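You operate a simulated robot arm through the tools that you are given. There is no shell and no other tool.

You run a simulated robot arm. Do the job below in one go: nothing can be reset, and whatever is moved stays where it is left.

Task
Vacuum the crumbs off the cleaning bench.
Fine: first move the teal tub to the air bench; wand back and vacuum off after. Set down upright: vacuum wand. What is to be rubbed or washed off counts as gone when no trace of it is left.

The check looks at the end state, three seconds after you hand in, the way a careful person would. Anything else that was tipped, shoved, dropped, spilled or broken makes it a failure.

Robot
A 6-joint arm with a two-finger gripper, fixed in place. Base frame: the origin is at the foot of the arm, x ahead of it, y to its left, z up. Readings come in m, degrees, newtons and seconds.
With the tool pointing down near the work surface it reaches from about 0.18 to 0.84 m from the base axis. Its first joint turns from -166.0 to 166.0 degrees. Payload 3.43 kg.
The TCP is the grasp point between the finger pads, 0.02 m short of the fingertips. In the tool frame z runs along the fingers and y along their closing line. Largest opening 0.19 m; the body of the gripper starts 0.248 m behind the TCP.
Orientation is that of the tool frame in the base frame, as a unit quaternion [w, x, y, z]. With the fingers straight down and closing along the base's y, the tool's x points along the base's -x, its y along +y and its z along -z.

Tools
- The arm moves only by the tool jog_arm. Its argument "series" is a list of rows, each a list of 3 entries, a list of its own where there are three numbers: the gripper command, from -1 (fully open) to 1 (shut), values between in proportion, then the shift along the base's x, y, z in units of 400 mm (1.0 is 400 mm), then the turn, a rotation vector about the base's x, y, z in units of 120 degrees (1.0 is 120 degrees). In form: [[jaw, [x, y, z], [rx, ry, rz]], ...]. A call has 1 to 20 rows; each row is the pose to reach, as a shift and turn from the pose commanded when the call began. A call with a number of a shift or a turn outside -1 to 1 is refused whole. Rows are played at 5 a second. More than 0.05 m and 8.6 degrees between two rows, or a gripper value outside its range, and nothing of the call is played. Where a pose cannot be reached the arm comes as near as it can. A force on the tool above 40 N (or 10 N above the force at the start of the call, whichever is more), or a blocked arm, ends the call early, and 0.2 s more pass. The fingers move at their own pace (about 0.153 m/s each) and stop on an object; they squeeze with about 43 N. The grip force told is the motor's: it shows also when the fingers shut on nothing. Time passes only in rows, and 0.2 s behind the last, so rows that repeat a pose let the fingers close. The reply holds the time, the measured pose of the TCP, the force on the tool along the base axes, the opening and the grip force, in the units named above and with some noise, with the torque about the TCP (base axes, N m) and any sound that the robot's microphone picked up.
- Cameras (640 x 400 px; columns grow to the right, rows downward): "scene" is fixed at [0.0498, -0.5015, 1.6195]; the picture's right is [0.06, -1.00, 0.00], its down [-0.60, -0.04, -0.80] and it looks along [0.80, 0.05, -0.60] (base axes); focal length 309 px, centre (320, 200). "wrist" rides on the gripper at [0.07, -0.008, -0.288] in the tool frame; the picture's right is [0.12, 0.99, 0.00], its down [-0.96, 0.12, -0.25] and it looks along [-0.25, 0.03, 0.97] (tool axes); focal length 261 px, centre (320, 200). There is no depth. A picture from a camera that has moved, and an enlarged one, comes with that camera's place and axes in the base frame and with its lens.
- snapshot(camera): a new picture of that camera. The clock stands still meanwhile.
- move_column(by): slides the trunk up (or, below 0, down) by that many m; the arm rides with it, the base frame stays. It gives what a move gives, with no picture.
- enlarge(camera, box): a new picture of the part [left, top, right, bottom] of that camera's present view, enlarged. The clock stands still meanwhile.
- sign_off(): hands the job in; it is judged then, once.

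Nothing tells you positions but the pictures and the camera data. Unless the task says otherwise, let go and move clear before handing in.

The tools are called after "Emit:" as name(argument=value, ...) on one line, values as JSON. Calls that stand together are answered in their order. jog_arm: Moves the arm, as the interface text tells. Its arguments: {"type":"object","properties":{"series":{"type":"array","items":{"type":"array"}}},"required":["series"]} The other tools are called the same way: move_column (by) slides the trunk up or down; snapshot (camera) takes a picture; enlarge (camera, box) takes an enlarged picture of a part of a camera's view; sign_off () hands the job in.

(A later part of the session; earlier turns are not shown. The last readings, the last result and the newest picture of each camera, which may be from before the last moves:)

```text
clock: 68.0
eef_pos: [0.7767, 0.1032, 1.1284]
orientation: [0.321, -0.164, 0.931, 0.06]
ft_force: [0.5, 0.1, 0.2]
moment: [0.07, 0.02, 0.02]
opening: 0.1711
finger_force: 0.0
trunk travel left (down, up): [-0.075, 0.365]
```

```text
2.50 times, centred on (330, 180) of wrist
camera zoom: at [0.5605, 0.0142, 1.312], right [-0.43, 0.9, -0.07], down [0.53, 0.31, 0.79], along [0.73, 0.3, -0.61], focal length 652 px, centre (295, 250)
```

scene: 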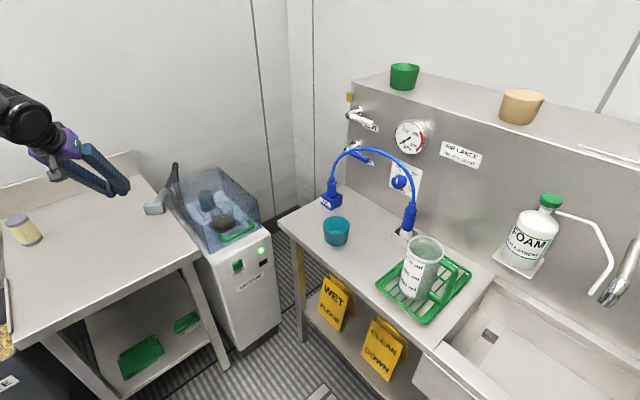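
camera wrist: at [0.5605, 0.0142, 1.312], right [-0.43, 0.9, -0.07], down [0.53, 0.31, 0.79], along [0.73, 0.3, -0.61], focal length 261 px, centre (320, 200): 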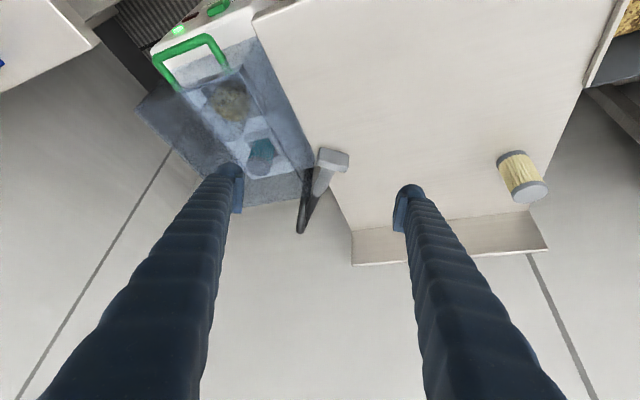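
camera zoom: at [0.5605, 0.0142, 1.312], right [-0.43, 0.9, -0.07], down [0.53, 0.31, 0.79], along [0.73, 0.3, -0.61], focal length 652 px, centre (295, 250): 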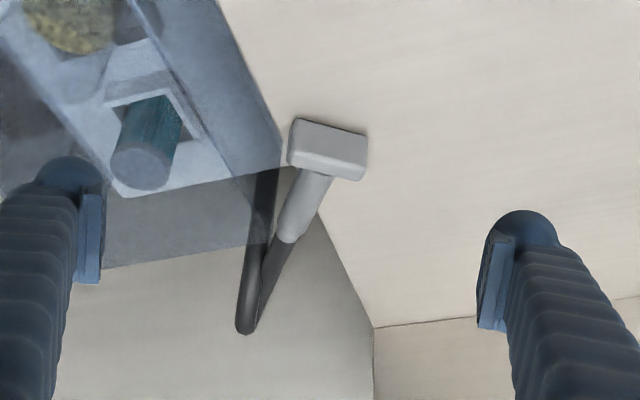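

The crumbs are all gone, but the wand lies with its underside at about (0.916, 0.183) and the handle pointing away (az ≈10°) over the bench's right edge. My plan is to pull it back toward the middle of the bench, then re-grasp it so I can rotate it upright, starting with a closer look.

Emit:
jog_arm(series=[[-0.8, [0.04, 0.028, 0], [0, 0, -0.02]], [-0.8, [0.08, 0.056, 0], [0, 0, -0.04]], [-0.8, [0.12, 0.084, -0.03], [0, 0, -0.06]], [-0.8, [0.16, 0.112, -0.07], [0, 0, -0.083]], [-0.8, [0.2, 0.14, -0.12], [0, 0, -0.083]], [-0.8, [0.233, 0.167, -0.17], [0, 0, -0.083]], [-0.8, [0.233, 0.167, -0.17], [0, 0, -0.083]]])

Emit:
snapshot(camera="wrist")

Emit:
enlarge(camera="wrist", box=[230, 100, 390, 260])

Emit:
enlarge(camera="scene", box=[110, 150, 220, 250])

```text
clock: 69.6
eef_pos: [0.8507, 0.1781, 1.0817]
orientation: [0.345, -0.069, 0.933, 0.073]
ft_force: [-1.7, 1.9, 1.6]
moment: [-0.25, -0.09, -0.24]
opening: 0.171
finger_force: 0.0
out of reach, approached as far as the arm can: row 3, 4, 5, 6
trunk travel left (down, up): [-0.075, 0.365]
```

```text
taken
camera wrist: at [0.6159, 0.1126, 1.2501], right [-0.27, 0.96, 0.01], down [0.55, 0.14, 0.83], along [0.79, 0.23, -0.56], focal length 261 px, centre (320, 200)
```

wrist: 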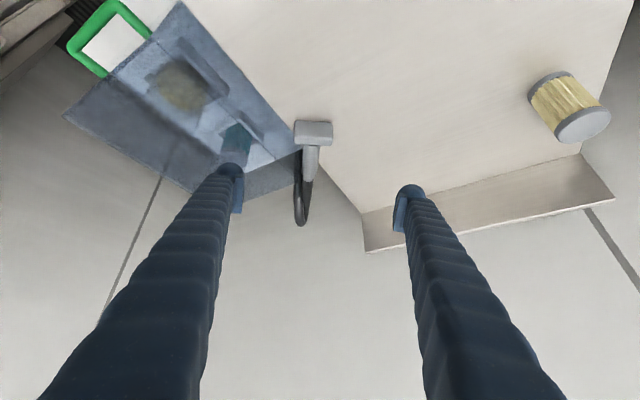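

```text
2.50 times, centred on (310, 180) of wrist
camera zoom: at [0.6159, 0.1126, 1.2501], right [-0.27, 0.96, 0.01], down [0.55, 0.14, 0.83], along [0.79, 0.23, -0.56], focal length 652 px, centre (345, 250)
```

zoom: 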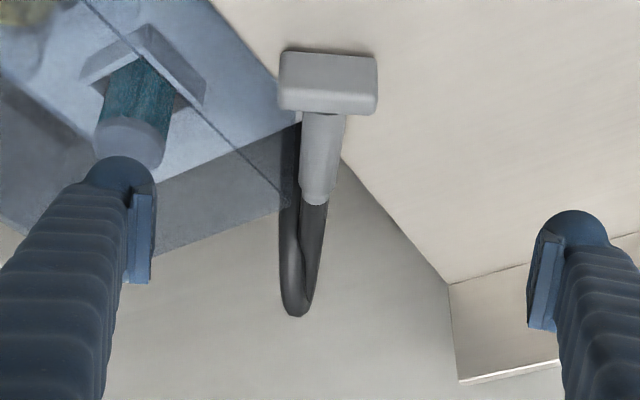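

```text
4.00 times, centred on (165, 200) of scene
camera zoom: at [0.0498, -0.5015, 1.6195], right [0.06, -1.0, 0.0], down [-0.6, -0.04, -0.8], along [0.8, 0.05, -0.6], focal length 1235 px, centre (940, 200)
```

zoom: 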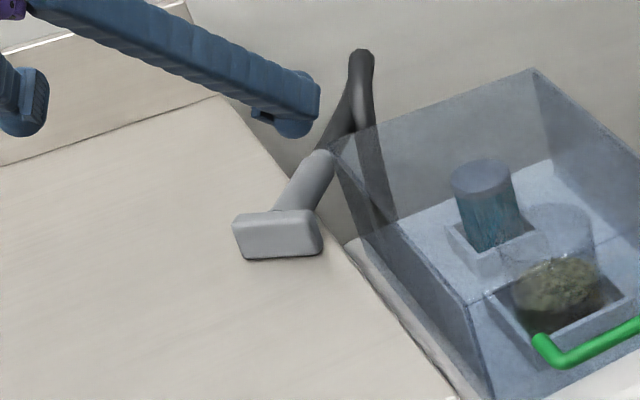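

The wand's underside edge is at about (0.914, 0.186) with the handle toward az ≈9.5°, and the arm shows a bit of roll from this high pose. I'll come down a little and back so the pose is reachable, then check the orientation.

Emit:
jog_arm(series=[[-0.3, [-0.03, 0, -0.05], [0, 0, 0]], [-0.1, [-0.06, 0, -0.1], [0, 0, 0]], [-0.1, [-0.06, 0, -0.1], [0, 0, 0]]])

```text
clock: 70.4
eef_pos: [0.8684, 0.1923, 1.0664]
orientation: [0.365, -0.084, 0.924, 0.076]
ft_force: [1.1, 0.2, -0.3]
moment: [0.05, 0.04, 0.02]
opening: 0.1044
finger_force: 0.1
out of reach, approached as far as the arm can: row 1, 2
trunk travel left (down, up): [-0.075, 0.365]
```

Emit:
jog_arm(series=[[-0.1, [0, 0, 0], [0, 0, 0]], [-0.1, [0, 0, 0], [0, 0, 0]]])

Emit:
snapshot(camera="scene")

```text
clock: 71.0
eef_pos: [0.868, 0.1925, 1.0686]
orientation: [0.366, -0.084, 0.924, 0.076]
ft_force: [0.1, 0.1, -0.4]
moment: [0.02, 0.04, 0.02]
opening: 0.1044
finger_force: 0.1
trunk travel left (down, up): [-0.075, 0.365]
```

```text
taken
```

scene: 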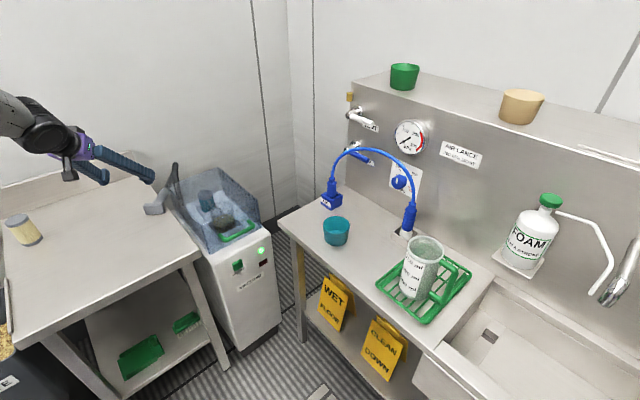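

The wrist is close to a straight (singular) posture here, which explains the roll. I'll correct the orientation to az 10.5°, tilt 38° while lowering slightly and pulling back.

Emit:
jog_arm(series=[[-0.1, [-0.02, -0.01, -0.04], [-0.0155, 0.013, -0.004]], [-0.1, [-0.04, -0.02, -0.08], [-0.031, 0.026, -0.008]], [-0.1, [-0.06, -0.03, -0.12], [-0.0464, 0.0391, -0.0123]], [-0.1, [-0.06, -0.04, -0.15], [-0.0464, 0.0391, -0.0123]], [-0.1, [-0.06, -0.04, -0.15], [-0.0464, 0.0391, -0.0123]]])

Emit:
enlarge(camera="scene", box=[0, 60, 240, 260])

```text
clock: 72.2
eef_pos: [0.8562, 0.1903, 1.0355]
orientation: [0.356, -0.069, 0.93, 0.063]
ft_force: [0.0, 0.0, 0.4]
moment: [0.0, 0.01, 0.01]
opening: 0.1045
finger_force: 0.0
out of reach, approached as far as the arm can: row 1, 2, 3, 4, 5
trunk travel left (down, up): [-0.075, 0.365]
```

```text
2.00 times, centred on (120, 160) of scene
camera zoom: at [0.0498, -0.5015, 1.6195], right [0.06, -1.0, 0.0], down [-0.6, -0.04, -0.8], along [0.8, 0.05, -0.6], focal length 618 px, centre (720, 280)
```

zoom: 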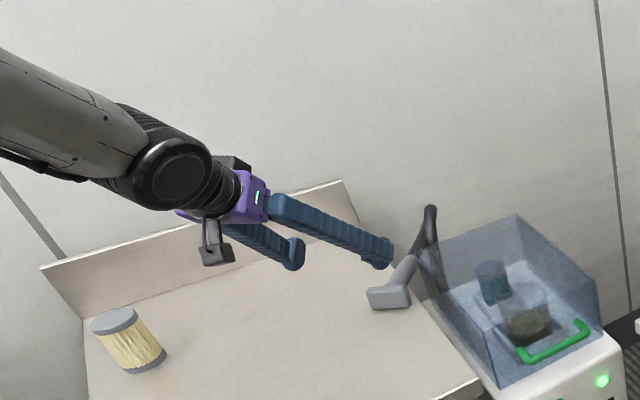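

The wrist has gone straight and can't pass through in that direction, so I need to go around sideways to the other wrist bend. I'll back off and yaw the tool to az ≈50° first.

Emit:
jog_arm(series=[[-0.1, [-0.02, -0.015, 0.01], [-0.0078, 0.0024, 0.0557]], [-0.1, [-0.045, -0.03, 0.02], [-0.0155, 0.0049, 0.1113]], [-0.1, [-0.07, -0.05, 0.03], [-0.0233, 0.0073, 0.167]], [-0.1, [-0.1, -0.07, 0.04], [-0.031, 0.0097, 0.2227]], [-0.1, [-0.12, -0.085, 0.04], [-0.0388, 0.0122, 0.2783]], [-0.1, [-0.14, -0.1, 0.04], [-0.0466, 0.0146, 0.334]], [-0.1, [-0.14, -0.1, 0.04], [-0.0466, 0.0146, 0.334]]])

```text
clock: 73.8
eef_pos: [0.8007, 0.148, 1.0523]
orientation: [0.294, -0.4, 0.857, 0.139]
ft_force: [-0.3, 0.2, -0.5]
moment: [0.08, -0.02, 0.03]
opening: 0.1045
finger_force: 0.1
out of reach, approached as far as the arm can: row 1
trunk travel left (down, up): [-0.075, 0.365]
```

Now the tool is at az 50°, tilt 38° with no roll. I'll reduce the tilt to 25° here, then yaw back to az 10° to line up with the fallen wand.

Emit:
jog_arm(series=[[-0.1, [0, 0, 0], [-0.0277, 0.0232, 0]], [-0.1, [0, 0, 0], [-0.0553, 0.0465, 0]], [-0.1, [0, 0, 0], [-0.083, 0.0697, 0]], [-0.1, [0, 0, 0], [-0.083, 0.0697, 0]]])

Emit:
jog_arm(series=[[-0.1, [0.01, 0.005, 0], [0, 0, -0.056]], [-0.1, [0.03, 0.015, 0], [0, 0, -0.112]], [-0.1, [0.05, 0.025, 0], [0, 0, -0.168]], [-0.1, [0.075, 0.035, 0], [0, 0, -0.224]], [-0.1, [0.1, 0.045, 0], [0, 0, -0.28]], [-0.1, [0.125, 0.055, 0], [0, 0, -0.336]], [-0.1, [0.125, 0.055, 0], [0, 0, -0.336]]])

Emit:
snapshot(camera="wrist")

Emit:
enlarge(camera="scene", box=[0, 60, 240, 260])

```text
clock: 74.8
eef_pos: [0.8014, 0.1473, 1.0525]
orientation: [0.195, -0.412, 0.885, 0.092]
ft_force: [0.4, 0.0, -0.5]
moment: [-0.05, 0.02, -0.02]
opening: 0.1043
finger_force: 0.0
trunk travel left (down, up): [-0.075, 0.365]
```

```text
clock: 76.4
eef_pos: [0.8419, 0.1454, 1.0354]
orientation: [0.23, -0.115, 0.964, 0.069]
ft_force: [0.3, 1.0, -0.3]
moment: [0.01, -0.02, -0.03]
opening: 0.1045
finger_force: 0.1
out of reach, approached as far as the arm can: row 4, 5, 6, 7
trunk travel left (down, up): [-0.075, 0.365]
```

```text
taken
camera wrist: at [0.6593, 0.0717, 1.2573], right [-0.36, 0.93, 0.02], down [0.7, 0.25, 0.67], along [0.62, 0.26, -0.74], focal length 261 px, centre (320, 200)
```

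wrist: 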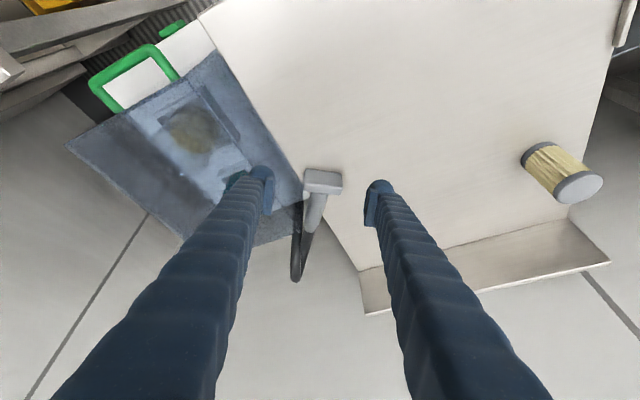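

```text
2.00 times, centred on (120, 160) of scene
camera zoom: at [0.0498, -0.5015, 1.6195], right [0.06, -1.0, 0.0], down [-0.6, -0.04, -0.8], along [0.8, 0.05, -0.6], focal length 618 px, centre (720, 280)
```

zoom: 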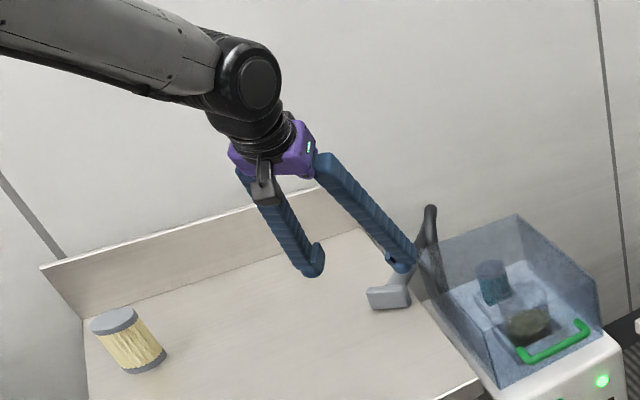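

The wrist is now bent the right way, but the arm is nearly fully stretched because the trunk is low. I'll raise the trunk by 0.2 m to regain reach.

Emit:
move_column(by=0.2)

Emit:
jog_arm(series=[[-0.1, [0, 0, -0.05], [0, 0, 0]], [-0.1, [0, 0, -0.1], [0, 0, 0]], [-0.1, [0, 0, -0.15], [0, 0, 0]], [-0.1, [0, 0, -0.2], [0, 0, 0]], [-0.1, [0, 0, -0.25], [0, 0, 0]], [-0.1, [0, 0, -0.3], [0, 0, 0]], [-0.1, [0, 0, -0.35], [0, 0, 0]], [-0.1, [0, 0, -0.4], [0, 0, 0]], [-0.1, [0, 0, -0.4], [0, 0, 0]]])

Emit:
snapshot(camera="wrist")

Emit:
snapshot(camera="scene")

```text
clock: 78.5
eef_pos: [0.8424, 0.1467, 1.2356]
orientation: [0.23, -0.117, 0.964, 0.069]
ft_force: [-1.0, 0.0, 0.2]
moment: [0.04, 0.03, -0.01]
opening: 0.1042
finger_force: 0.1
trunk travel left (down, up): [-0.275, 0.165]
```

```text
clock: 80.5
eef_pos: [0.8415, 0.146, 1.0763]
orientation: [0.229, -0.116, 0.964, 0.069]
ft_force: [0.4, 0.4, 0.1]
moment: [-0.03, 0.0, -0.02]
opening: 0.1043
finger_force: 0.1
trunk travel left (down, up): [-0.275, 0.165]
```

```text
taken
camera wrist: at [0.6591, 0.0715, 1.298], right [-0.36, 0.93, 0.02], down [0.7, 0.25, 0.67], along [0.62, 0.26, -0.74], focal length 261 px, centre (320, 200)
```

wrist: 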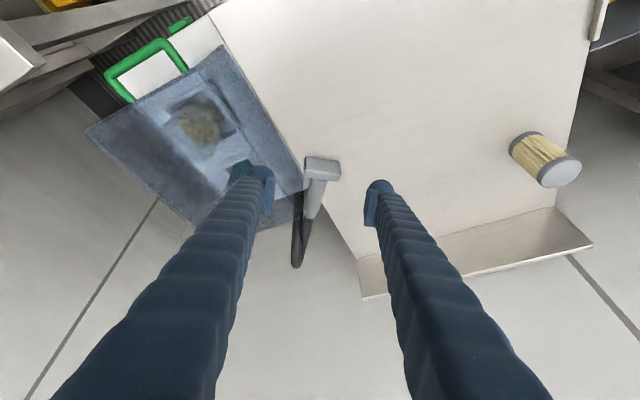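

```text
taken
```

scene: 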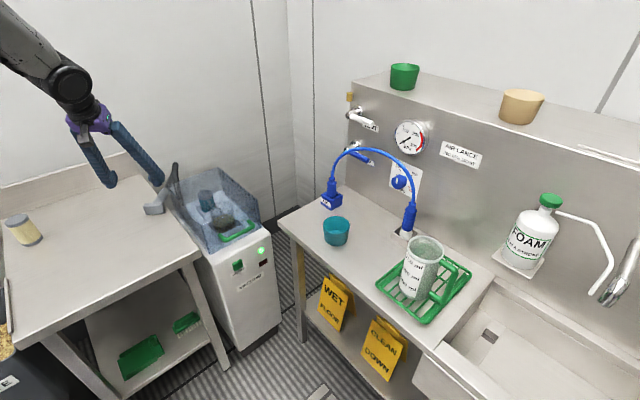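

The pose is clear now, so I'll straighten the tool to az 10°, tilt 25° and move above the wand's head.

Emit:
jog_arm(series=[[0, [0.035, 0.02, -0.05], [-0.0138, 0.0036, -0.0132]], [0, [0.07, 0.04, -0.1], [-0.0276, 0.0071, -0.0263]], [0.05, [0.105, 0.06, -0.15], [-0.0414, 0.0107, -0.0395]], [0.05, [0.14, 0.08, -0.2], [-0.0414, 0.0107, -0.0395]], [0.05, [0.175, 0.1, -0.24], [-0.0414, 0.0107, -0.0395]], [0.05, [0.209, 0.1175, -0.27], [-0.0414, 0.0107, -0.0395]], [0.05, [0.209, 0.1175, -0.27], [-0.0414, 0.0107, -0.0395]]])

Emit:
snapshot(camera="wrist")

Emit:
enlarge(camera="wrist", box=[240, 120, 400, 280])

Emit:
enlarge(camera="scene", box=[90, 130, 220, 250])

```text
clock: 82.2
eef_pos: [0.8999, 0.2235, 0.9534]
orientation: [0.229, -0.047, 0.971, 0.057]
ft_force: [-0.1, 0.4, 0.0]
moment: [0.02, -0.01, 0.01]
opening: 0.0904
finger_force: 0.2
out of reach, approached as far as the arm can: row 2, 3, 4, 5, 6, 7
trunk travel left (down, up): [-0.275, 0.165]
```

```text
taken
camera wrist: at [0.7109, 0.1732, 1.1772], right [-0.22, 0.97, 0.04], down [0.73, 0.14, 0.66], along [0.64, 0.17, -0.75], focal length 261 px, centre (320, 200)
```

wrist: 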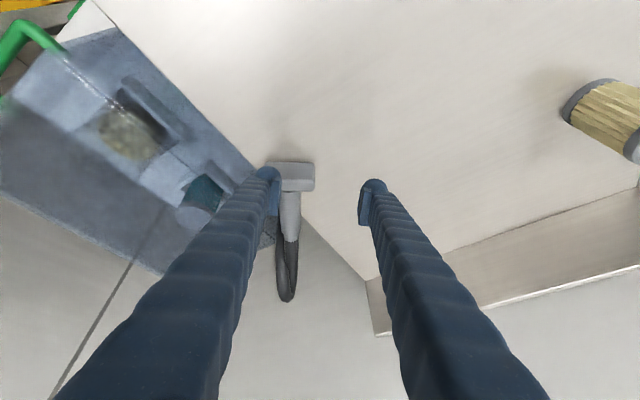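

```text
2.50 times, centred on (320, 200) of wrist
camera zoom: at [0.7109, 0.1732, 1.1772], right [-0.22, 0.97, 0.04], down [0.73, 0.14, 0.66], along [0.64, 0.17, -0.75], focal length 652 px, centre (320, 200)
```

zoom: 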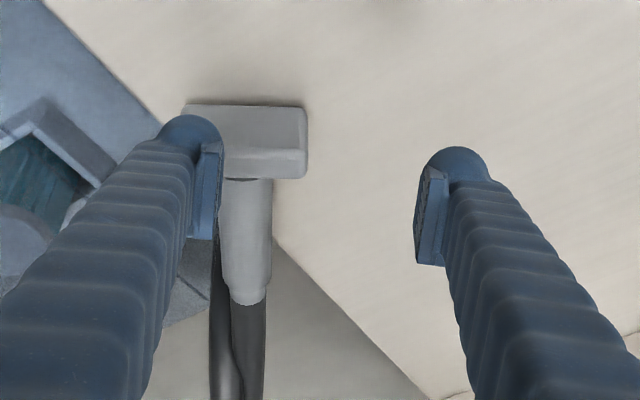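

```text
3.33 times, centred on (155, 190) of scene
camera zoom: at [0.0498, -0.5015, 1.6195], right [0.06, -1.0, 0.0], down [-0.6, -0.04, -0.8], along [0.8, 0.05, -0.6], focal length 1029 px, centre (870, 233)
```

zoom: 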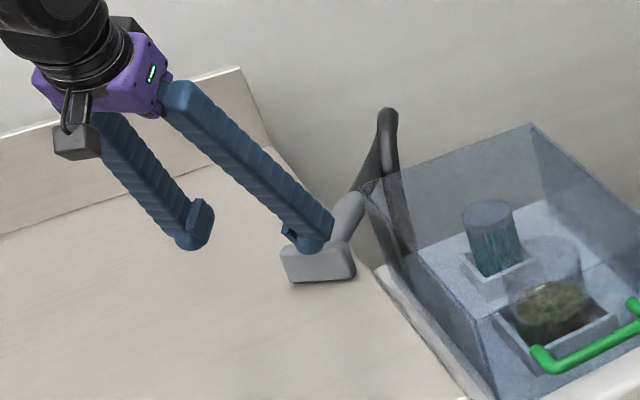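

The arm is again limited when the tool is exactly in line with the arm's plane. A small yaw offset worked before at the wand's home, so I'll use az ≈22°, since the wand head will align itself to the pads as they close.

Emit:
jog_arm(series=[[0.05, [0.004, -0.024, 0.014], [-0.0137, -0.0039, 0.0421]], [0.05, [0.008, -0.048, 0.028], [-0.0273, -0.0079, 0.0842]], [0.05, [0.0125, -0.071, 0.0415], [-0.041, -0.0118, 0.1263]], [0.05, [0.0125, -0.071, 0.0415], [-0.041, -0.0118, 0.1263]]])

Emit:
enlarge(camera="wrist", box=[240, 120, 400, 280])

Emit:
snapshot(camera="scene")

```text
clock: 83.2
eef_pos: [0.9286, 0.1602, 0.9814]
orientation: [0.223, -0.224, 0.949, 0.011]
ft_force: [0.2, 0.9, 0.3]
moment: [-0.03, -0.02, 0.0]
opening: 0.0901
finger_force: 0.2
out of reach, approached as far as the arm can: row 1, 2, 3, 4
trunk travel left (down, up): [-0.275, 0.165]
```

```text
2.50 times, centred on (320, 200) of wrist
camera zoom: at [0.7539, 0.089, 1.2098], right [-0.52, 0.84, -0.13], down [0.62, 0.48, 0.63], along [0.59, 0.25, -0.77], focal length 652 px, centre (320, 200)
```

zoom: 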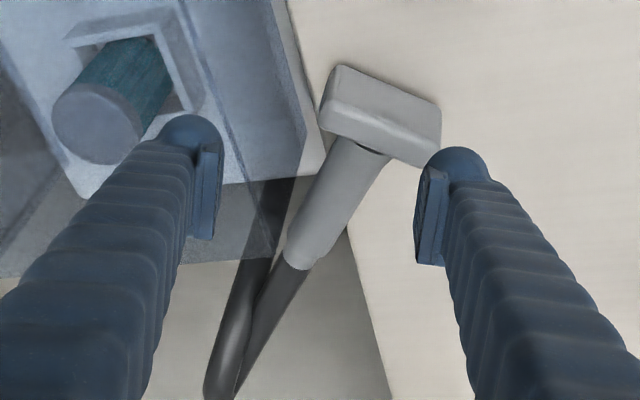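

```text
taken
```

scene: 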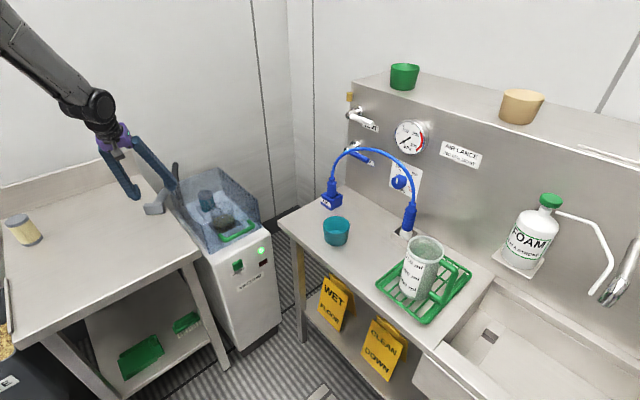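

The wrist is stuck near its straight posture. I'll pull back, point the tool straight down exactly in the arm's plane to reset the wrist, and then extend again in-plane, which worked for the tub.

Emit:
jog_arm(series=[[0.05, [-0.075, -0.003, 0.05], [-0.0053, 0.0355, -0.0206]], [0.05, [-0.15, -0.006, 0.1], [-0.0107, 0.071, -0.0411]], [0.05, [-0.225, -0.01, 0.13], [-0.016, 0.1065, -0.0617]], [0.05, [-0.3, -0.013, 0.15], [-0.0213, 0.142, -0.0823]], [0.05, [-0.375, -0.016, 0.17], [-0.0267, 0.1775, -0.1028]], [0.05, [-0.4465, -0.019, 0.1715], [-0.032, 0.213, -0.1234]], [0.05, [-0.4465, -0.019, 0.1715], [-0.032, 0.213, -0.1234]]])

Emit:
snapshot(camera="scene")

```text
clock: 84.8
eef_pos: [0.7522, 0.1381, 1.0181]
orientation: [0.063, -0.122, 0.988, 0.075]
ft_force: [0.1, -0.1, 0.4]
moment: [-0.02, 0.01, 0.02]
opening: 0.0901
finger_force: 0.0
out of reach, approached as far as the arm can: row 1, 2, 3, 4, 5, 6, 7
trunk travel left (down, up): [-0.275, 0.165]
```

```text
taken
```

scene: 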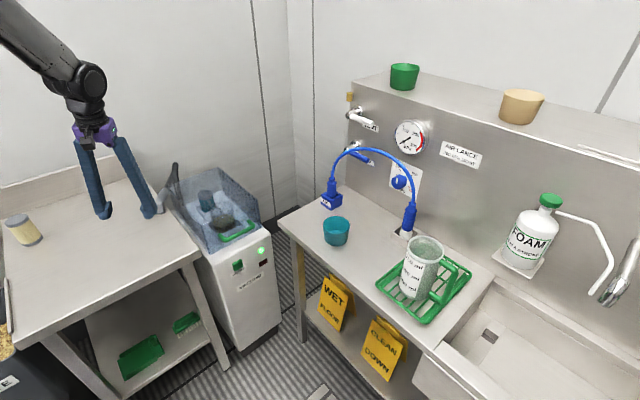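

The wrist joint has wound to its limit in this branch. I'll raise the trunk fully so the forearm points more downward, then unwind the wrist by swinging sideways to az 55°, tilt 40°, well above the bench.

Emit:
move_column(by=0.16)

Emit:
jog_arm(series=[[0.05, [-0.02, 0, -0.03], [0.0145, -0.0367, 0.0442]], [0.05, [-0.04, 0, -0.06], [0.0291, -0.0734, 0.0885]], [0.05, [-0.06, 0, -0.09], [0.0436, -0.1101, 0.1327]], [0.05, [-0.08, 0, -0.12], [0.0582, -0.1467, 0.177]], [0.05, [-0.08, 0, -0.15], [0.0727, -0.1834, 0.2212]], [0.05, [-0.08, 0, -0.18], [0.0873, -0.2201, 0.2655]], [0.05, [-0.08, 0, -0.2], [0.1018, -0.2568, 0.3097]], [0.05, [-0.08, 0, -0.2], [0.1018, -0.2568, 0.3097]]])

```text
clock: 86.6
eef_pos: [0.7519, 0.1394, 1.1789]
orientation: [0.064, -0.123, 0.987, 0.076]
ft_force: [0.7, 0.2, -0.4]
moment: [0.0, -0.01, -0.03]
opening: 0.0903
finger_force: 0.1
trunk travel left (down, up): [-0.435, 0.005]
```

```text
clock: 88.4
eef_pos: [0.72, 0.1393, 1.0992]
orientation: [0.305, -0.434, 0.832, 0.158]
ft_force: [-0.4, -0.9, 1.3]
moment: [-0.04, -0.03, -0.03]
opening: 0.0903
finger_force: 0.0
trunk travel left (down, up): [-0.435, 0.005]
```

That unwound the wrist cleanly. I'll increase the tilt to 55° while moving out a bit, then yaw back to az 11°.

Emit:
jog_arm(series=[[0.05, [0.05, 0.01, -0.03], [0.0256, -0.0179, 0]], [0.05, [0.1, 0.02, -0.06], [0.0512, -0.0359, 0]], [0.05, [0.15, 0.03, -0.09], [0.0768, -0.0538, 0]], [0.05, [0.2, 0.04, -0.125], [0.1024, -0.0717, 0]], [0.05, [0.2, 0.04, -0.125], [0.1024, -0.0717, 0]]])

Emit:
jog_arm(series=[[0.05, [0.01, 0, 0], [0, 0, -0.0524]], [0.05, [0.02, 0, 0], [0, 0, -0.1048]], [0.05, [0.03, 0, 0], [0, 0, -0.1571]], [0.05, [0.04, 0, 0], [0, 0, -0.2095]], [0.05, [0.05, 0, 0], [0, 0, -0.2619]], [0.05, [0.06, 0, 0], [0, 0, -0.3143]], [0.05, [0.06, 0, 0], [0, 0, -0.3667]], [0.05, [0.06, 0, 0], [0, 0, -0.3667]]])

Emit:
snapshot(camera="wrist")

Emit:
snapshot(camera="scene")

```text
clock: 89.6
eef_pos: [0.7987, 0.1564, 1.0482]
orientation: [0.411, -0.409, 0.786, 0.213]
ft_force: [-0.7, 0.1, 0.2]
moment: [-0.04, 0.01, -0.03]
opening: 0.0903
finger_force: 0.1
trunk travel left (down, up): [-0.435, 0.005]
```

```text
clock: 91.4
eef_pos: [0.8249, 0.1543, 1.048]
orientation: [0.461, -0.084, 0.883, 0.043]
ft_force: [-0.3, -0.6, 0.2]
moment: [0.0, -0.04, -0.02]
opening: 0.0903
finger_force: 0.1
trunk travel left (down, up): [-0.435, 0.005]
```

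```text
taken
camera wrist: at [0.5544, 0.0956, 1.1546], right [-0.26, 0.96, -0.1], down [0.32, 0.18, 0.93], along [0.91, 0.21, -0.35], focal length 261 px, centre (320, 200)
```

wrist: 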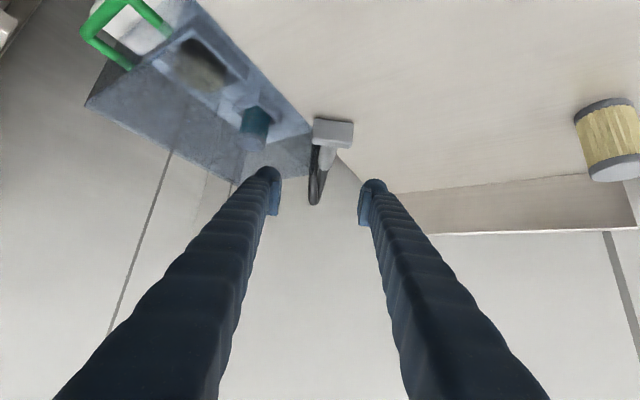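

```text
taken
```

scene: 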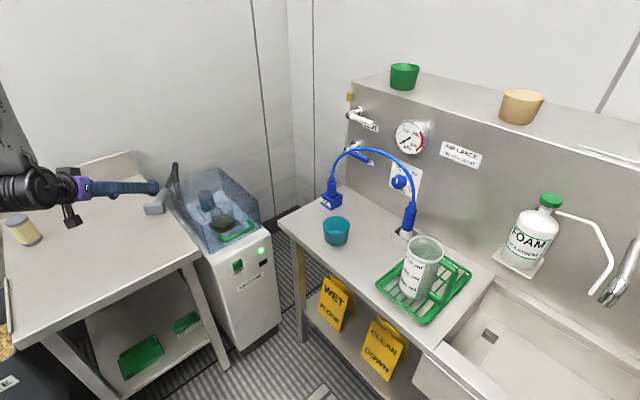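

The wrist is now well-conditioned (az 11°, tilt 55°, no roll). I'll move above the wand head with a 0.09 opening.

Emit:
jog_arm(series=[[0.05, [0.05, 0.018, -0.03], [0, 0, -0.002]], [0.05, [0.1, 0.037, -0.06], [0, 0, -0.004]], [0.05, [0.15, 0.055, -0.1], [0, 0, -0.006]], [0.05, [0.2, 0.074, -0.15], [0, 0, -0.008]], [0.05, [0.25, 0.092, -0.2], [0, 0, -0.01]], [0.05, [0.25, 0.092, -0.22], [0, 0, -0.01]], [0.05, [0.25, 0.092, -0.22], [0, 0, -0.01]]])

Emit:
snapshot(camera="wrist")

Emit:
enlarge(camera="wrist", box=[240, 120, 400, 280])

Emit:
enlarge(camera="scene", box=[90, 130, 220, 250])

```text
clock: 93.0
eef_pos: [0.9257, 0.1914, 0.9584]
orientation: [0.461, -0.076, 0.883, 0.039]
ft_force: [0.6, -0.7, 0.2]
moment: [0.02, 0.02, 0.02]
opening: 0.0903
finger_force: 0.1
trunk travel left (down, up): [-0.435, 0.005]
```

```text
taken
camera wrist: at [0.6542, 0.1381, 1.0665], right [-0.24, 0.97, -0.1], down [0.32, 0.17, 0.93], along [0.92, 0.19, -0.35], focal length 261 px, centre (320, 200)
```

wrist: 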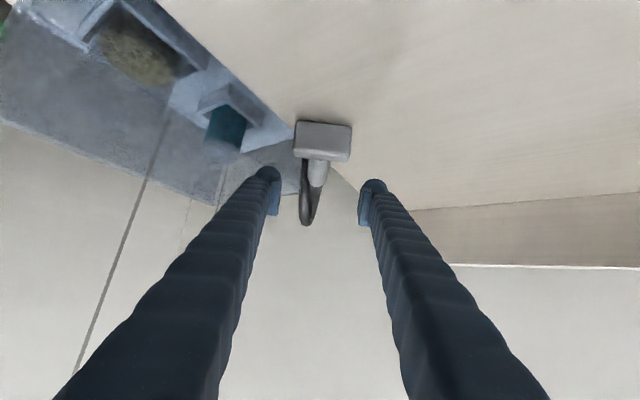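

```text
2.50 times, centred on (320, 200) of wrist
camera zoom: at [0.6542, 0.1381, 1.0665], right [-0.24, 0.97, -0.1], down [0.32, 0.17, 0.93], along [0.92, 0.19, -0.35], focal length 652 px, centre (320, 200)
```

zoom: 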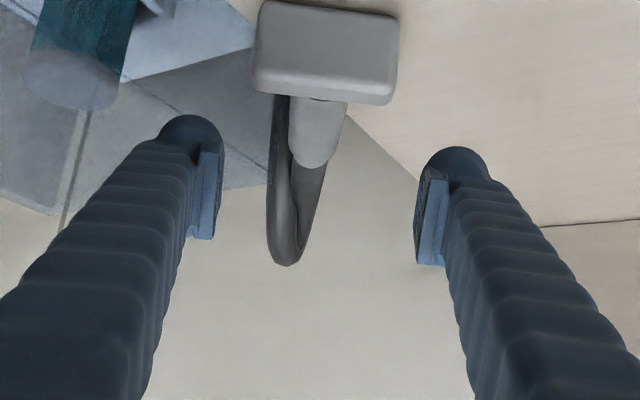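

```text
3.33 times, centred on (155, 190) of scene
camera zoom: at [0.0498, -0.5015, 1.6195], right [0.06, -1.0, 0.0], down [-0.6, -0.04, -0.8], along [0.8, 0.05, -0.6], focal length 1029 px, centre (870, 233)
```

zoom: 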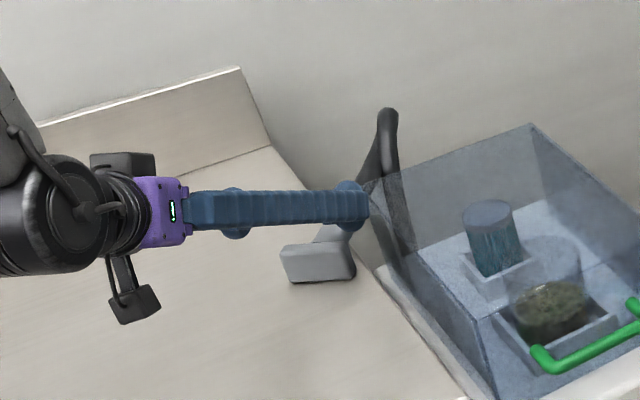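

The head is centred between the fingers. I'll lower to just above the bench beside the head's ends.

Emit:
jog_arm(series=[[0.05, [0, 0, -0.04], [0, 0, 0]], [0.05, [0, 0, -0.08], [0, 0, 0]], [0.05, [0, 0, -0.11], [0, 0, 0]], [0.05, [0, 0, -0.13], [0, 0, 0]], [0.05, [0, 0, -0.13], [0, 0, 0]]])

Emit:
enlarge(camera="wrist", box=[240, 120, 400, 280])

Emit:
enlarge(camera="scene", box=[90, 130, 220, 250])

```text
clock: 94.2
eef_pos: [0.9247, 0.1924, 0.9067]
orientation: [0.46, -0.075, 0.884, 0.038]
ft_force: [-0.3, 0.3, 0.4]
moment: [0.0, -0.01, 0.02]
opening: 0.0902
finger_force: 0.1
trunk travel left (down, up): [-0.435, 0.005]
```

```text
2.50 times, centred on (320, 200) of wrist
camera zoom: at [0.6531, 0.1386, 1.0148], right [-0.24, 0.97, -0.1], down [0.32, 0.17, 0.93], along [0.92, 0.19, -0.35], focal length 652 px, centre (320, 200)
```

zoom: 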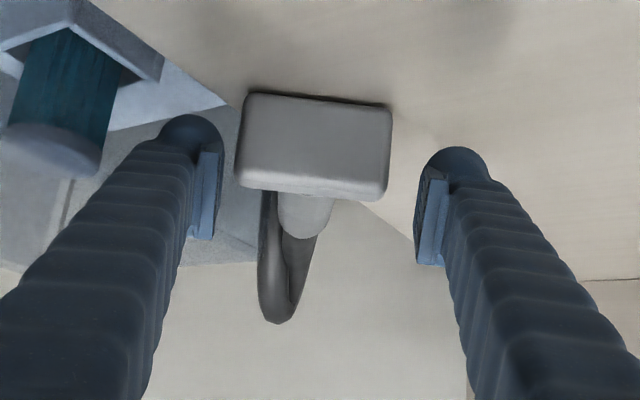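

```text
3.33 times, centred on (155, 190) of scene
camera zoom: at [0.0498, -0.5015, 1.6195], right [0.06, -1.0, 0.0], down [-0.6, -0.04, -0.8], along [0.8, 0.05, -0.6], focal length 1029 px, centre (870, 233)
```

zoom: 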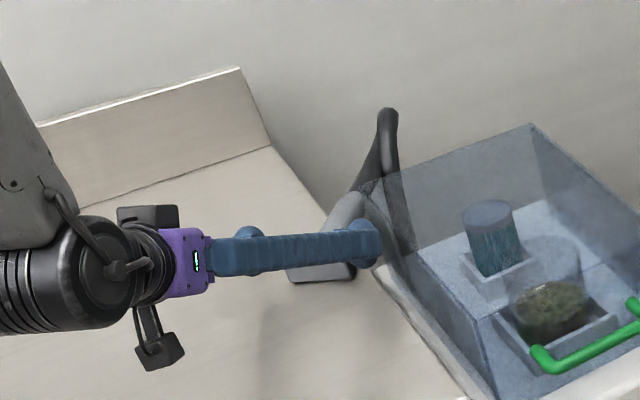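

The head is right between the fingers. I'll go down 5 mm more with a force check and close on the head's ends.

Emit:
jog_arm(series=[[0.05, [0, 0, -0.006], [0, 0, 0]], [0.05, [0, 0, -0.0125], [0, 0, 0]], [0.15, [0, 0, -0.0125], [0, 0, 0]], [0.25, [0, 0, -0.0125], [0, 0, 0]], [0.4, [0, 0, -0.0125], [0, 0, 0]], [0.7, [0, 0, -0.0125], [0, 0, 0]], [1, [0, 0, -0.0125], [0, 0, 0]], [1, [0, 0, -0.0125], [0, 0, 0]]])

Emit:
enlarge(camera="wrist", box=[240, 120, 400, 280])

Emit:
enlarge(camera="scene", box=[90, 130, 220, 250])

```text
clock: 96.0
eef_pos: [0.9238, 0.1932, 0.9037]
orientation: [0.462, -0.076, 0.883, 0.038]
ft_force: [0.2, 0.8, -0.6]
moment: [0.12, 0.05, 0.02]
opening: 0.0711
finger_force: 43.0
trunk travel left (down, up): [-0.435, 0.005]
```

```text
2.50 times, centred on (320, 200) of wrist
camera zoom: at [0.6524, 0.1384, 1.0102], right [-0.24, 0.97, -0.1], down [0.32, 0.17, 0.93], along [0.92, 0.19, -0.35], focal length 652 px, centre (320, 200)
```

zoom: 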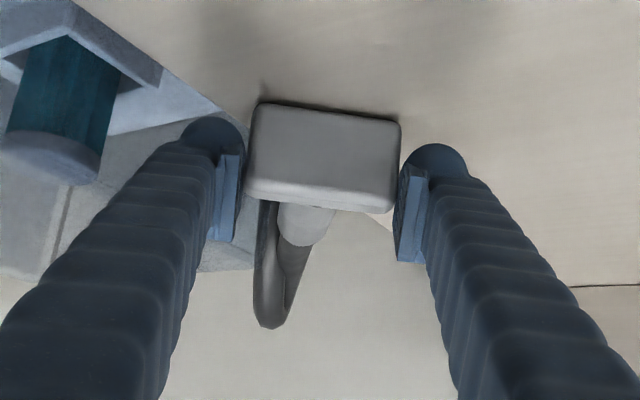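

```text
3.33 times, centred on (155, 190) of scene
camera zoom: at [0.0498, -0.5015, 1.6195], right [0.06, -1.0, 0.0], down [-0.6, -0.04, -0.8], along [0.8, 0.05, -0.6], focal length 1029 px, centre (870, 233)
```

zoom: 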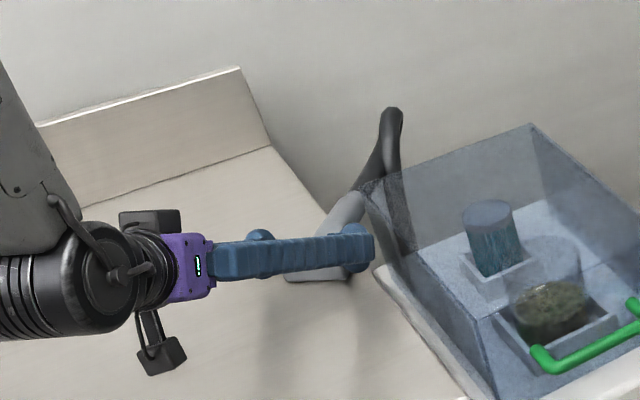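

The head is gripped firmly by its flat ends (0.071 m, 43 N). I'll lift about 6 mm and pull the wand back toward the middle of the bench, turning it slightly so the handle points radially.

Emit:
jog_arm(series=[[1, [0, 0, 0.008], [0, 0, 0]], [1, [-0.02, 0.001, 0.016], [0, 0, 0.002]], [1, [-0.08, 0.004, 0.016], [0, 0, 0.008]], [1, [-0.14, 0.007, 0.016], [0, 0, 0.014]], [1, [-0.2, 0.009, 0.016], [0, 0, 0.019]], [1, [-0.26, 0.012, 0.016], [0, 0, 0.025]], [1, [-0.32, 0.015, 0.016], [0, 0, 0.03]], [1, [-0.38, 0.018, 0.016], [0, 0, 0.036]], [1, [-0.44, 0.02, 0.016], [0, 0, 0.042]], [1, [-0.5, 0.023, 0.016], [0, 0, 0.047]], [1, [-0.56, 0.026, 0.016], [0, 0, 0.053]], [1, [-0.61, 0.028, 0.016], [0, 0, 0.058]], [1, [-0.637, 0.0295, 0.016], [0, 0, 0.06]], [1, [-0.637, 0.0295, 0.01], [0, 0, 0.06]], [1, [-0.637, 0.0295, 0.01], [0, 0, 0.06]]])

Emit:
snapshot(camera="wrist")

Emit:
enlarge(camera="scene", box=[0, 100, 240, 300])

```text
clock: 99.2
eef_pos: [0.6711, 0.2047, 0.9085]
orientation: [0.457, -0.132, 0.877, 0.068]
ft_force: [-0.3, 0.6, -1.7]
moment: [0.03, -0.04, 0.05]
opening: 0.0711
finger_force: 43.2
trunk travel left (down, up): [-0.435, 0.005]
```

```text
taken
camera wrist: at [0.4076, 0.1169, 1.0144], right [-0.36, 0.93, -0.1], down [0.3, 0.21, 0.93], along [0.89, 0.3, -0.35], focal length 261 px, centre (320, 200)
```

wrist: 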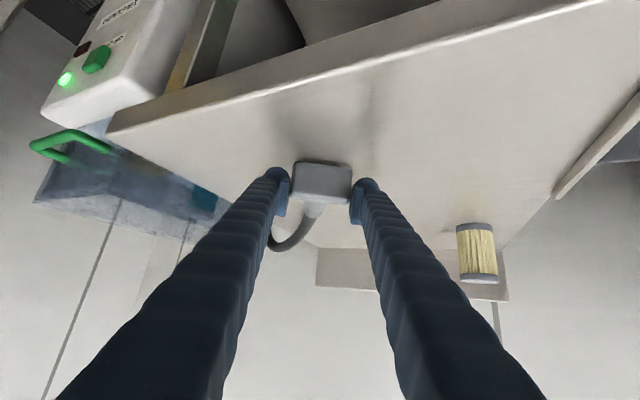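

```text
2.00 times, centred on (120, 200) of scene
camera zoom: at [0.0498, -0.5015, 1.6195], right [0.06, -1.0, 0.0], down [-0.6, -0.04, -0.8], along [0.8, 0.05, -0.6], focal length 618 px, centre (720, 200)
```

zoom: 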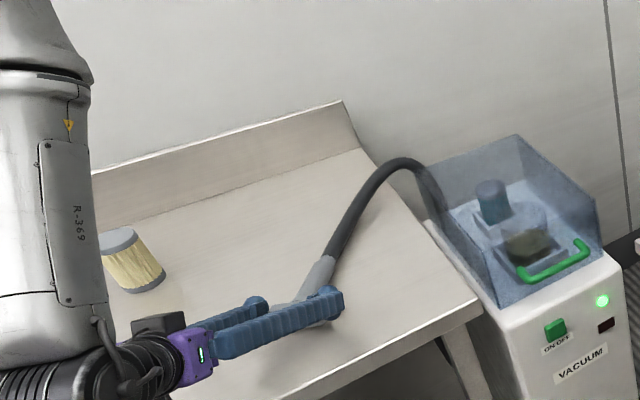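

The pull worked and the grip held steady. I'll set the wand down, release, rise clear, and reduce the tool tilt to 15° for the next, closer pull.

Emit:
jog_arm(series=[[1, [0, 0, -0.006], [0, 0, 0]], [1, [0, 0, -0.012], [0, 0, 0]], [0.2, [0, 0, -0.012], [0, 0, 0]], [0, [0, 0, -0.012], [0, 0, 0]], [-0.1, [0, 0, -0.012], [0, 0, 0]], [-0.1, [0, 0, 0.05], [0, 0, 0]], [-0.1, [0, 0, 0.12], [0, 0, 0]], [-0.1, [0, 0, 0.18], [0, 0, 0]], [-0.1, [0, 0, 0.18], [-0.0162, 0.0531, 0]], [-0.1, [0, 0, 0.18], [-0.0324, 0.1062, 0]], [-0.1, [0, 0, 0.18], [-0.0487, 0.1594, 0]], [-0.1, [0, 0, 0.18], [-0.0649, 0.2125, 0]], [-0.1, [0, 0, 0.18], [-0.0811, 0.2656, 0]], [-0.1, [0, 0, 0.18], [-0.0973, 0.3187, 0]], [-0.1, [0, 0, 0.18], [-0.0973, 0.3187, 0]]])

Emit:
snapshot(camera="wrist")

Emit:
enlarge(camera="scene", box=[0, 100, 240, 300])

```text
clock: 102.4
eef_pos: [0.6698, 0.2038, 0.9798]
orientation: [0.13, -0.147, 0.98, 0.019]
ft_force: [0.5, 0.6, 0.5]
moment: [0.01, -0.07, 0.02]
opening: 0.1044
finger_force: 0.0
trunk travel left (down, up): [-0.435, 0.005]
```

```text
taken
camera wrist: at [0.5345, 0.1547, 1.2389], right [-0.4, 0.92, -0.03], down [0.79, 0.36, 0.49], along [0.46, 0.17, -0.87], focal length 261 px, centre (320, 200)
```

wrist: 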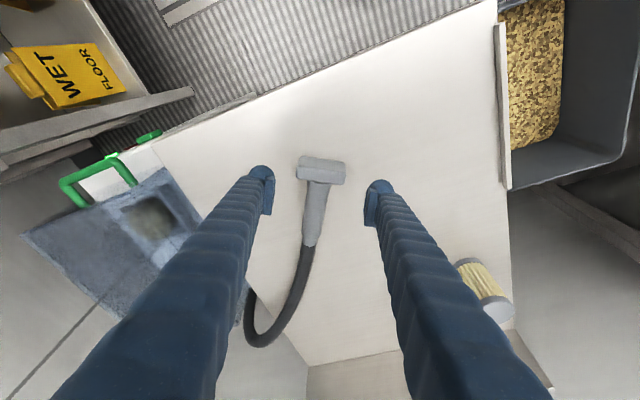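

```text
2.00 times, centred on (120, 200) of scene
camera zoom: at [0.0498, -0.5015, 1.6195], right [0.06, -1.0, 0.0], down [-0.6, -0.04, -0.8], along [0.8, 0.05, -0.6], focal length 618 px, centre (720, 200)
```

zoom: 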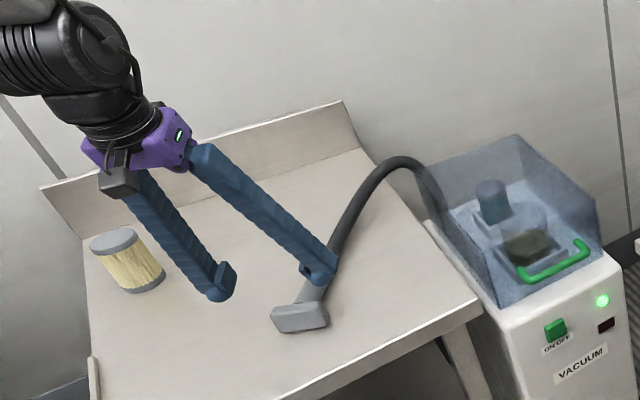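

The wand now lies in the open with the handle pointing away from me. I'll zoom in to measure it precisely.

Emit:
enlarge(camera="wrist", box=[230, 120, 410, 280])

Emit:
enlarge(camera="scene", box=[90, 190, 170, 270])

```text
2.50 times, centred on (320, 200) of wrist
camera zoom: at [0.5345, 0.1547, 1.2389], right [-0.4, 0.92, -0.03], down [0.79, 0.36, 0.49], along [0.46, 0.17, -0.87], focal length 652 px, centre (320, 200)
```

zoom: 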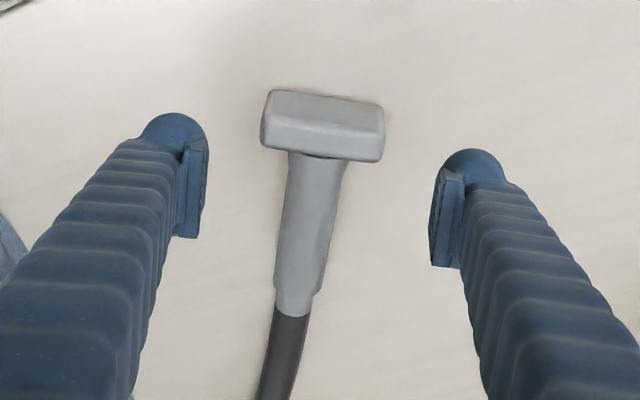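

```text
5.00 times, centred on (130, 230) of scene
camera zoom: at [0.0498, -0.5015, 1.6195], right [0.06, -1.0, 0.0], down [-0.6, -0.04, -0.8], along [0.8, 0.05, -0.6], focal length 1544 px, centre (1270, 50)
```

zoom: 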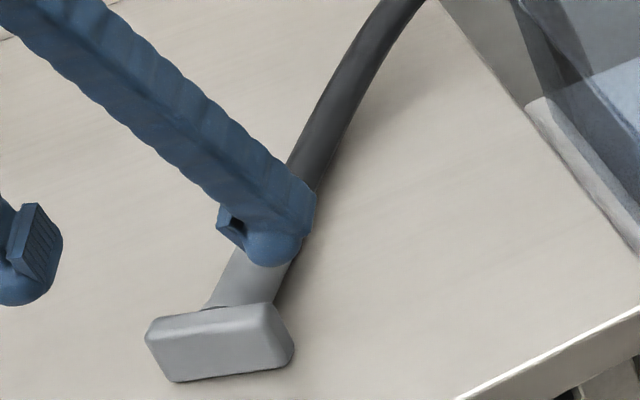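

The wand's underside edge is centred at about (0.665, 0.202) with the handle toward az ≈17°, lying flat. I'll lower over the head with this upright tool, grip its ends again, and pull it another 10 cm closer.

Emit:
jog_arm(series=[[0, [0.006, 0.002, -0.06], [0, 0, 0]], [0, [0.012, 0.003, -0.12], [0, 0, 0]], [0, [0.012, 0.003, -0.17], [0, 0, 0]], [0, [0.012, 0.003, -0.195], [0, 0, 0]], [0, [0.012, 0.003, -0.195], [0, 0, 0]]])

Emit:
enlarge(camera="wrist", box=[230, 120, 410, 280])

Emit:
enlarge(camera="scene", box=[90, 190, 170, 270])

```text
clock: 103.6
eef_pos: [0.6737, 0.2053, 0.9021]
orientation: [0.13, -0.148, 0.98, 0.02]
ft_force: [-0.5, -0.1, 0.2]
moment: [0.03, 0.04, -0.02]
opening: 0.095
finger_force: 0.1
trunk travel left (down, up): [-0.435, 0.005]
```

```text
2.50 times, centred on (320, 200) of wrist
camera zoom: at [0.5395, 0.1562, 1.1608], right [-0.4, 0.92, -0.03], down [0.79, 0.36, 0.49], along [0.46, 0.17, -0.87], focal length 652 px, centre (320, 200)
```

zoom: 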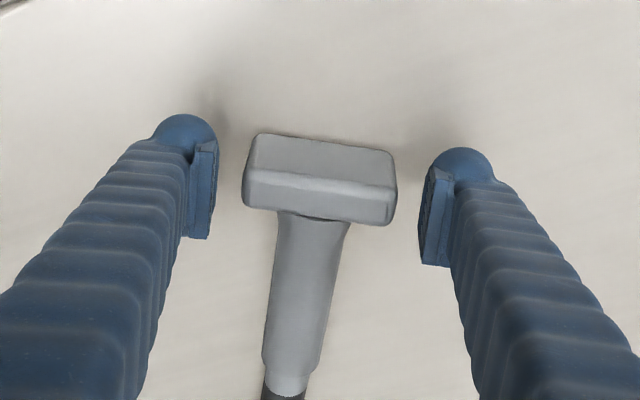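

```text
5.00 times, centred on (130, 230) of scene
camera zoom: at [0.0498, -0.5015, 1.6195], right [0.06, -1.0, 0.0], down [-0.6, -0.04, -0.8], along [0.8, 0.05, -0.6], focal length 1544 px, centre (1270, 50)
```

zoom: 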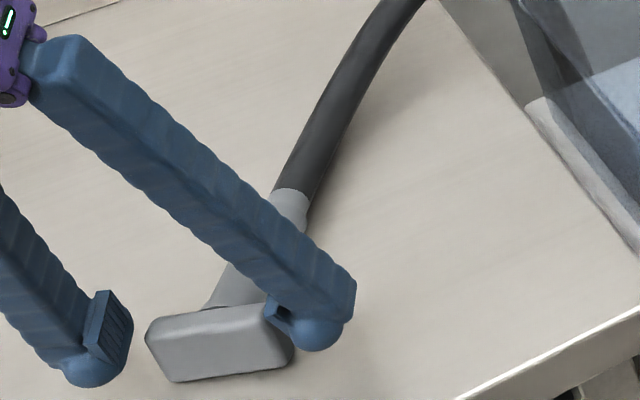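

The head sits well between the pads, so I'll close, lift slightly, pull it in, and set it down.

Emit:
jog_arm(series=[[0.1, [0, 0, -0.004], [0, 0, 0]], [0.25, [0, 0, -0.004], [0, 0, 0]], [0.5, [0, 0, -0.004], [0, 0, 0]], [1, [0, 0, -0.004], [0, 0, 0]], [1, [0, 0, -0.004], [0, 0, 0]], [1, [0, 0, 0.01], [0, 0, 0]], [1, [-0.05, -0.003, 0.012], [0, 0, 0.004]], [1, [-0.1, -0.006, 0.012], [0, 0, 0.008]], [1, [-0.15, -0.009, 0.012], [0, 0, 0.012]], [1, [-0.2, -0.012, 0.012], [0, 0, 0.016]], [1, [-0.24, -0.016, 0.012], [0, 0, 0.018]], [1, [-0.24, -0.016, 0.002], [0, 0, 0.018]], [1, [-0.24, -0.016, -0.004], [0, 0, 0.018]], [1, [-0.24, -0.016, -0.004], [0, 0, 0.018]]])

Emit:
enlarge(camera="wrist", box=[230, 120, 410, 280])

Emit:
enlarge(camera="scene", box=[0, 130, 240, 300])

```text
clock: 106.6
eef_pos: [0.5766, 0.1982, 0.9008]
orientation: [0.13, -0.165, 0.977, 0.022]
ft_force: [0.2, 0.7, -3.0]
moment: [-0.02, 0.14, 0.02]
opening: 0.0711
finger_force: 43.0
trunk travel left (down, up): [-0.435, 0.005]
```

```text
2.50 times, centred on (320, 200) of wrist
camera zoom: at [0.4451, 0.145, 1.1598], right [-0.44, 0.9, -0.03], down [0.78, 0.39, 0.49], along [0.45, 0.19, -0.87], focal length 652 px, centre (320, 200)
```

zoom: 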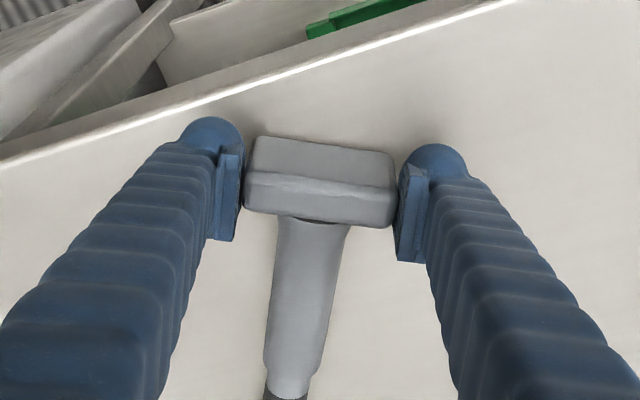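

```text
2.35 times, centred on (120, 215) of scene
camera zoom: at [0.0498, -0.5015, 1.6195], right [0.06, -1.0, 0.0], down [-0.6, -0.04, -0.8], along [0.8, 0.05, -0.6], focal length 726 px, centre (791, 165)
```

zoom: 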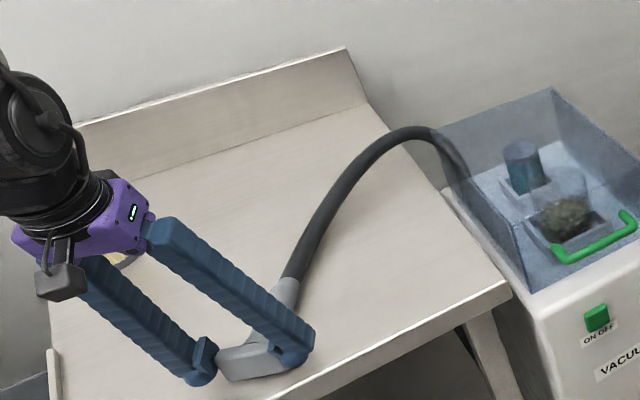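

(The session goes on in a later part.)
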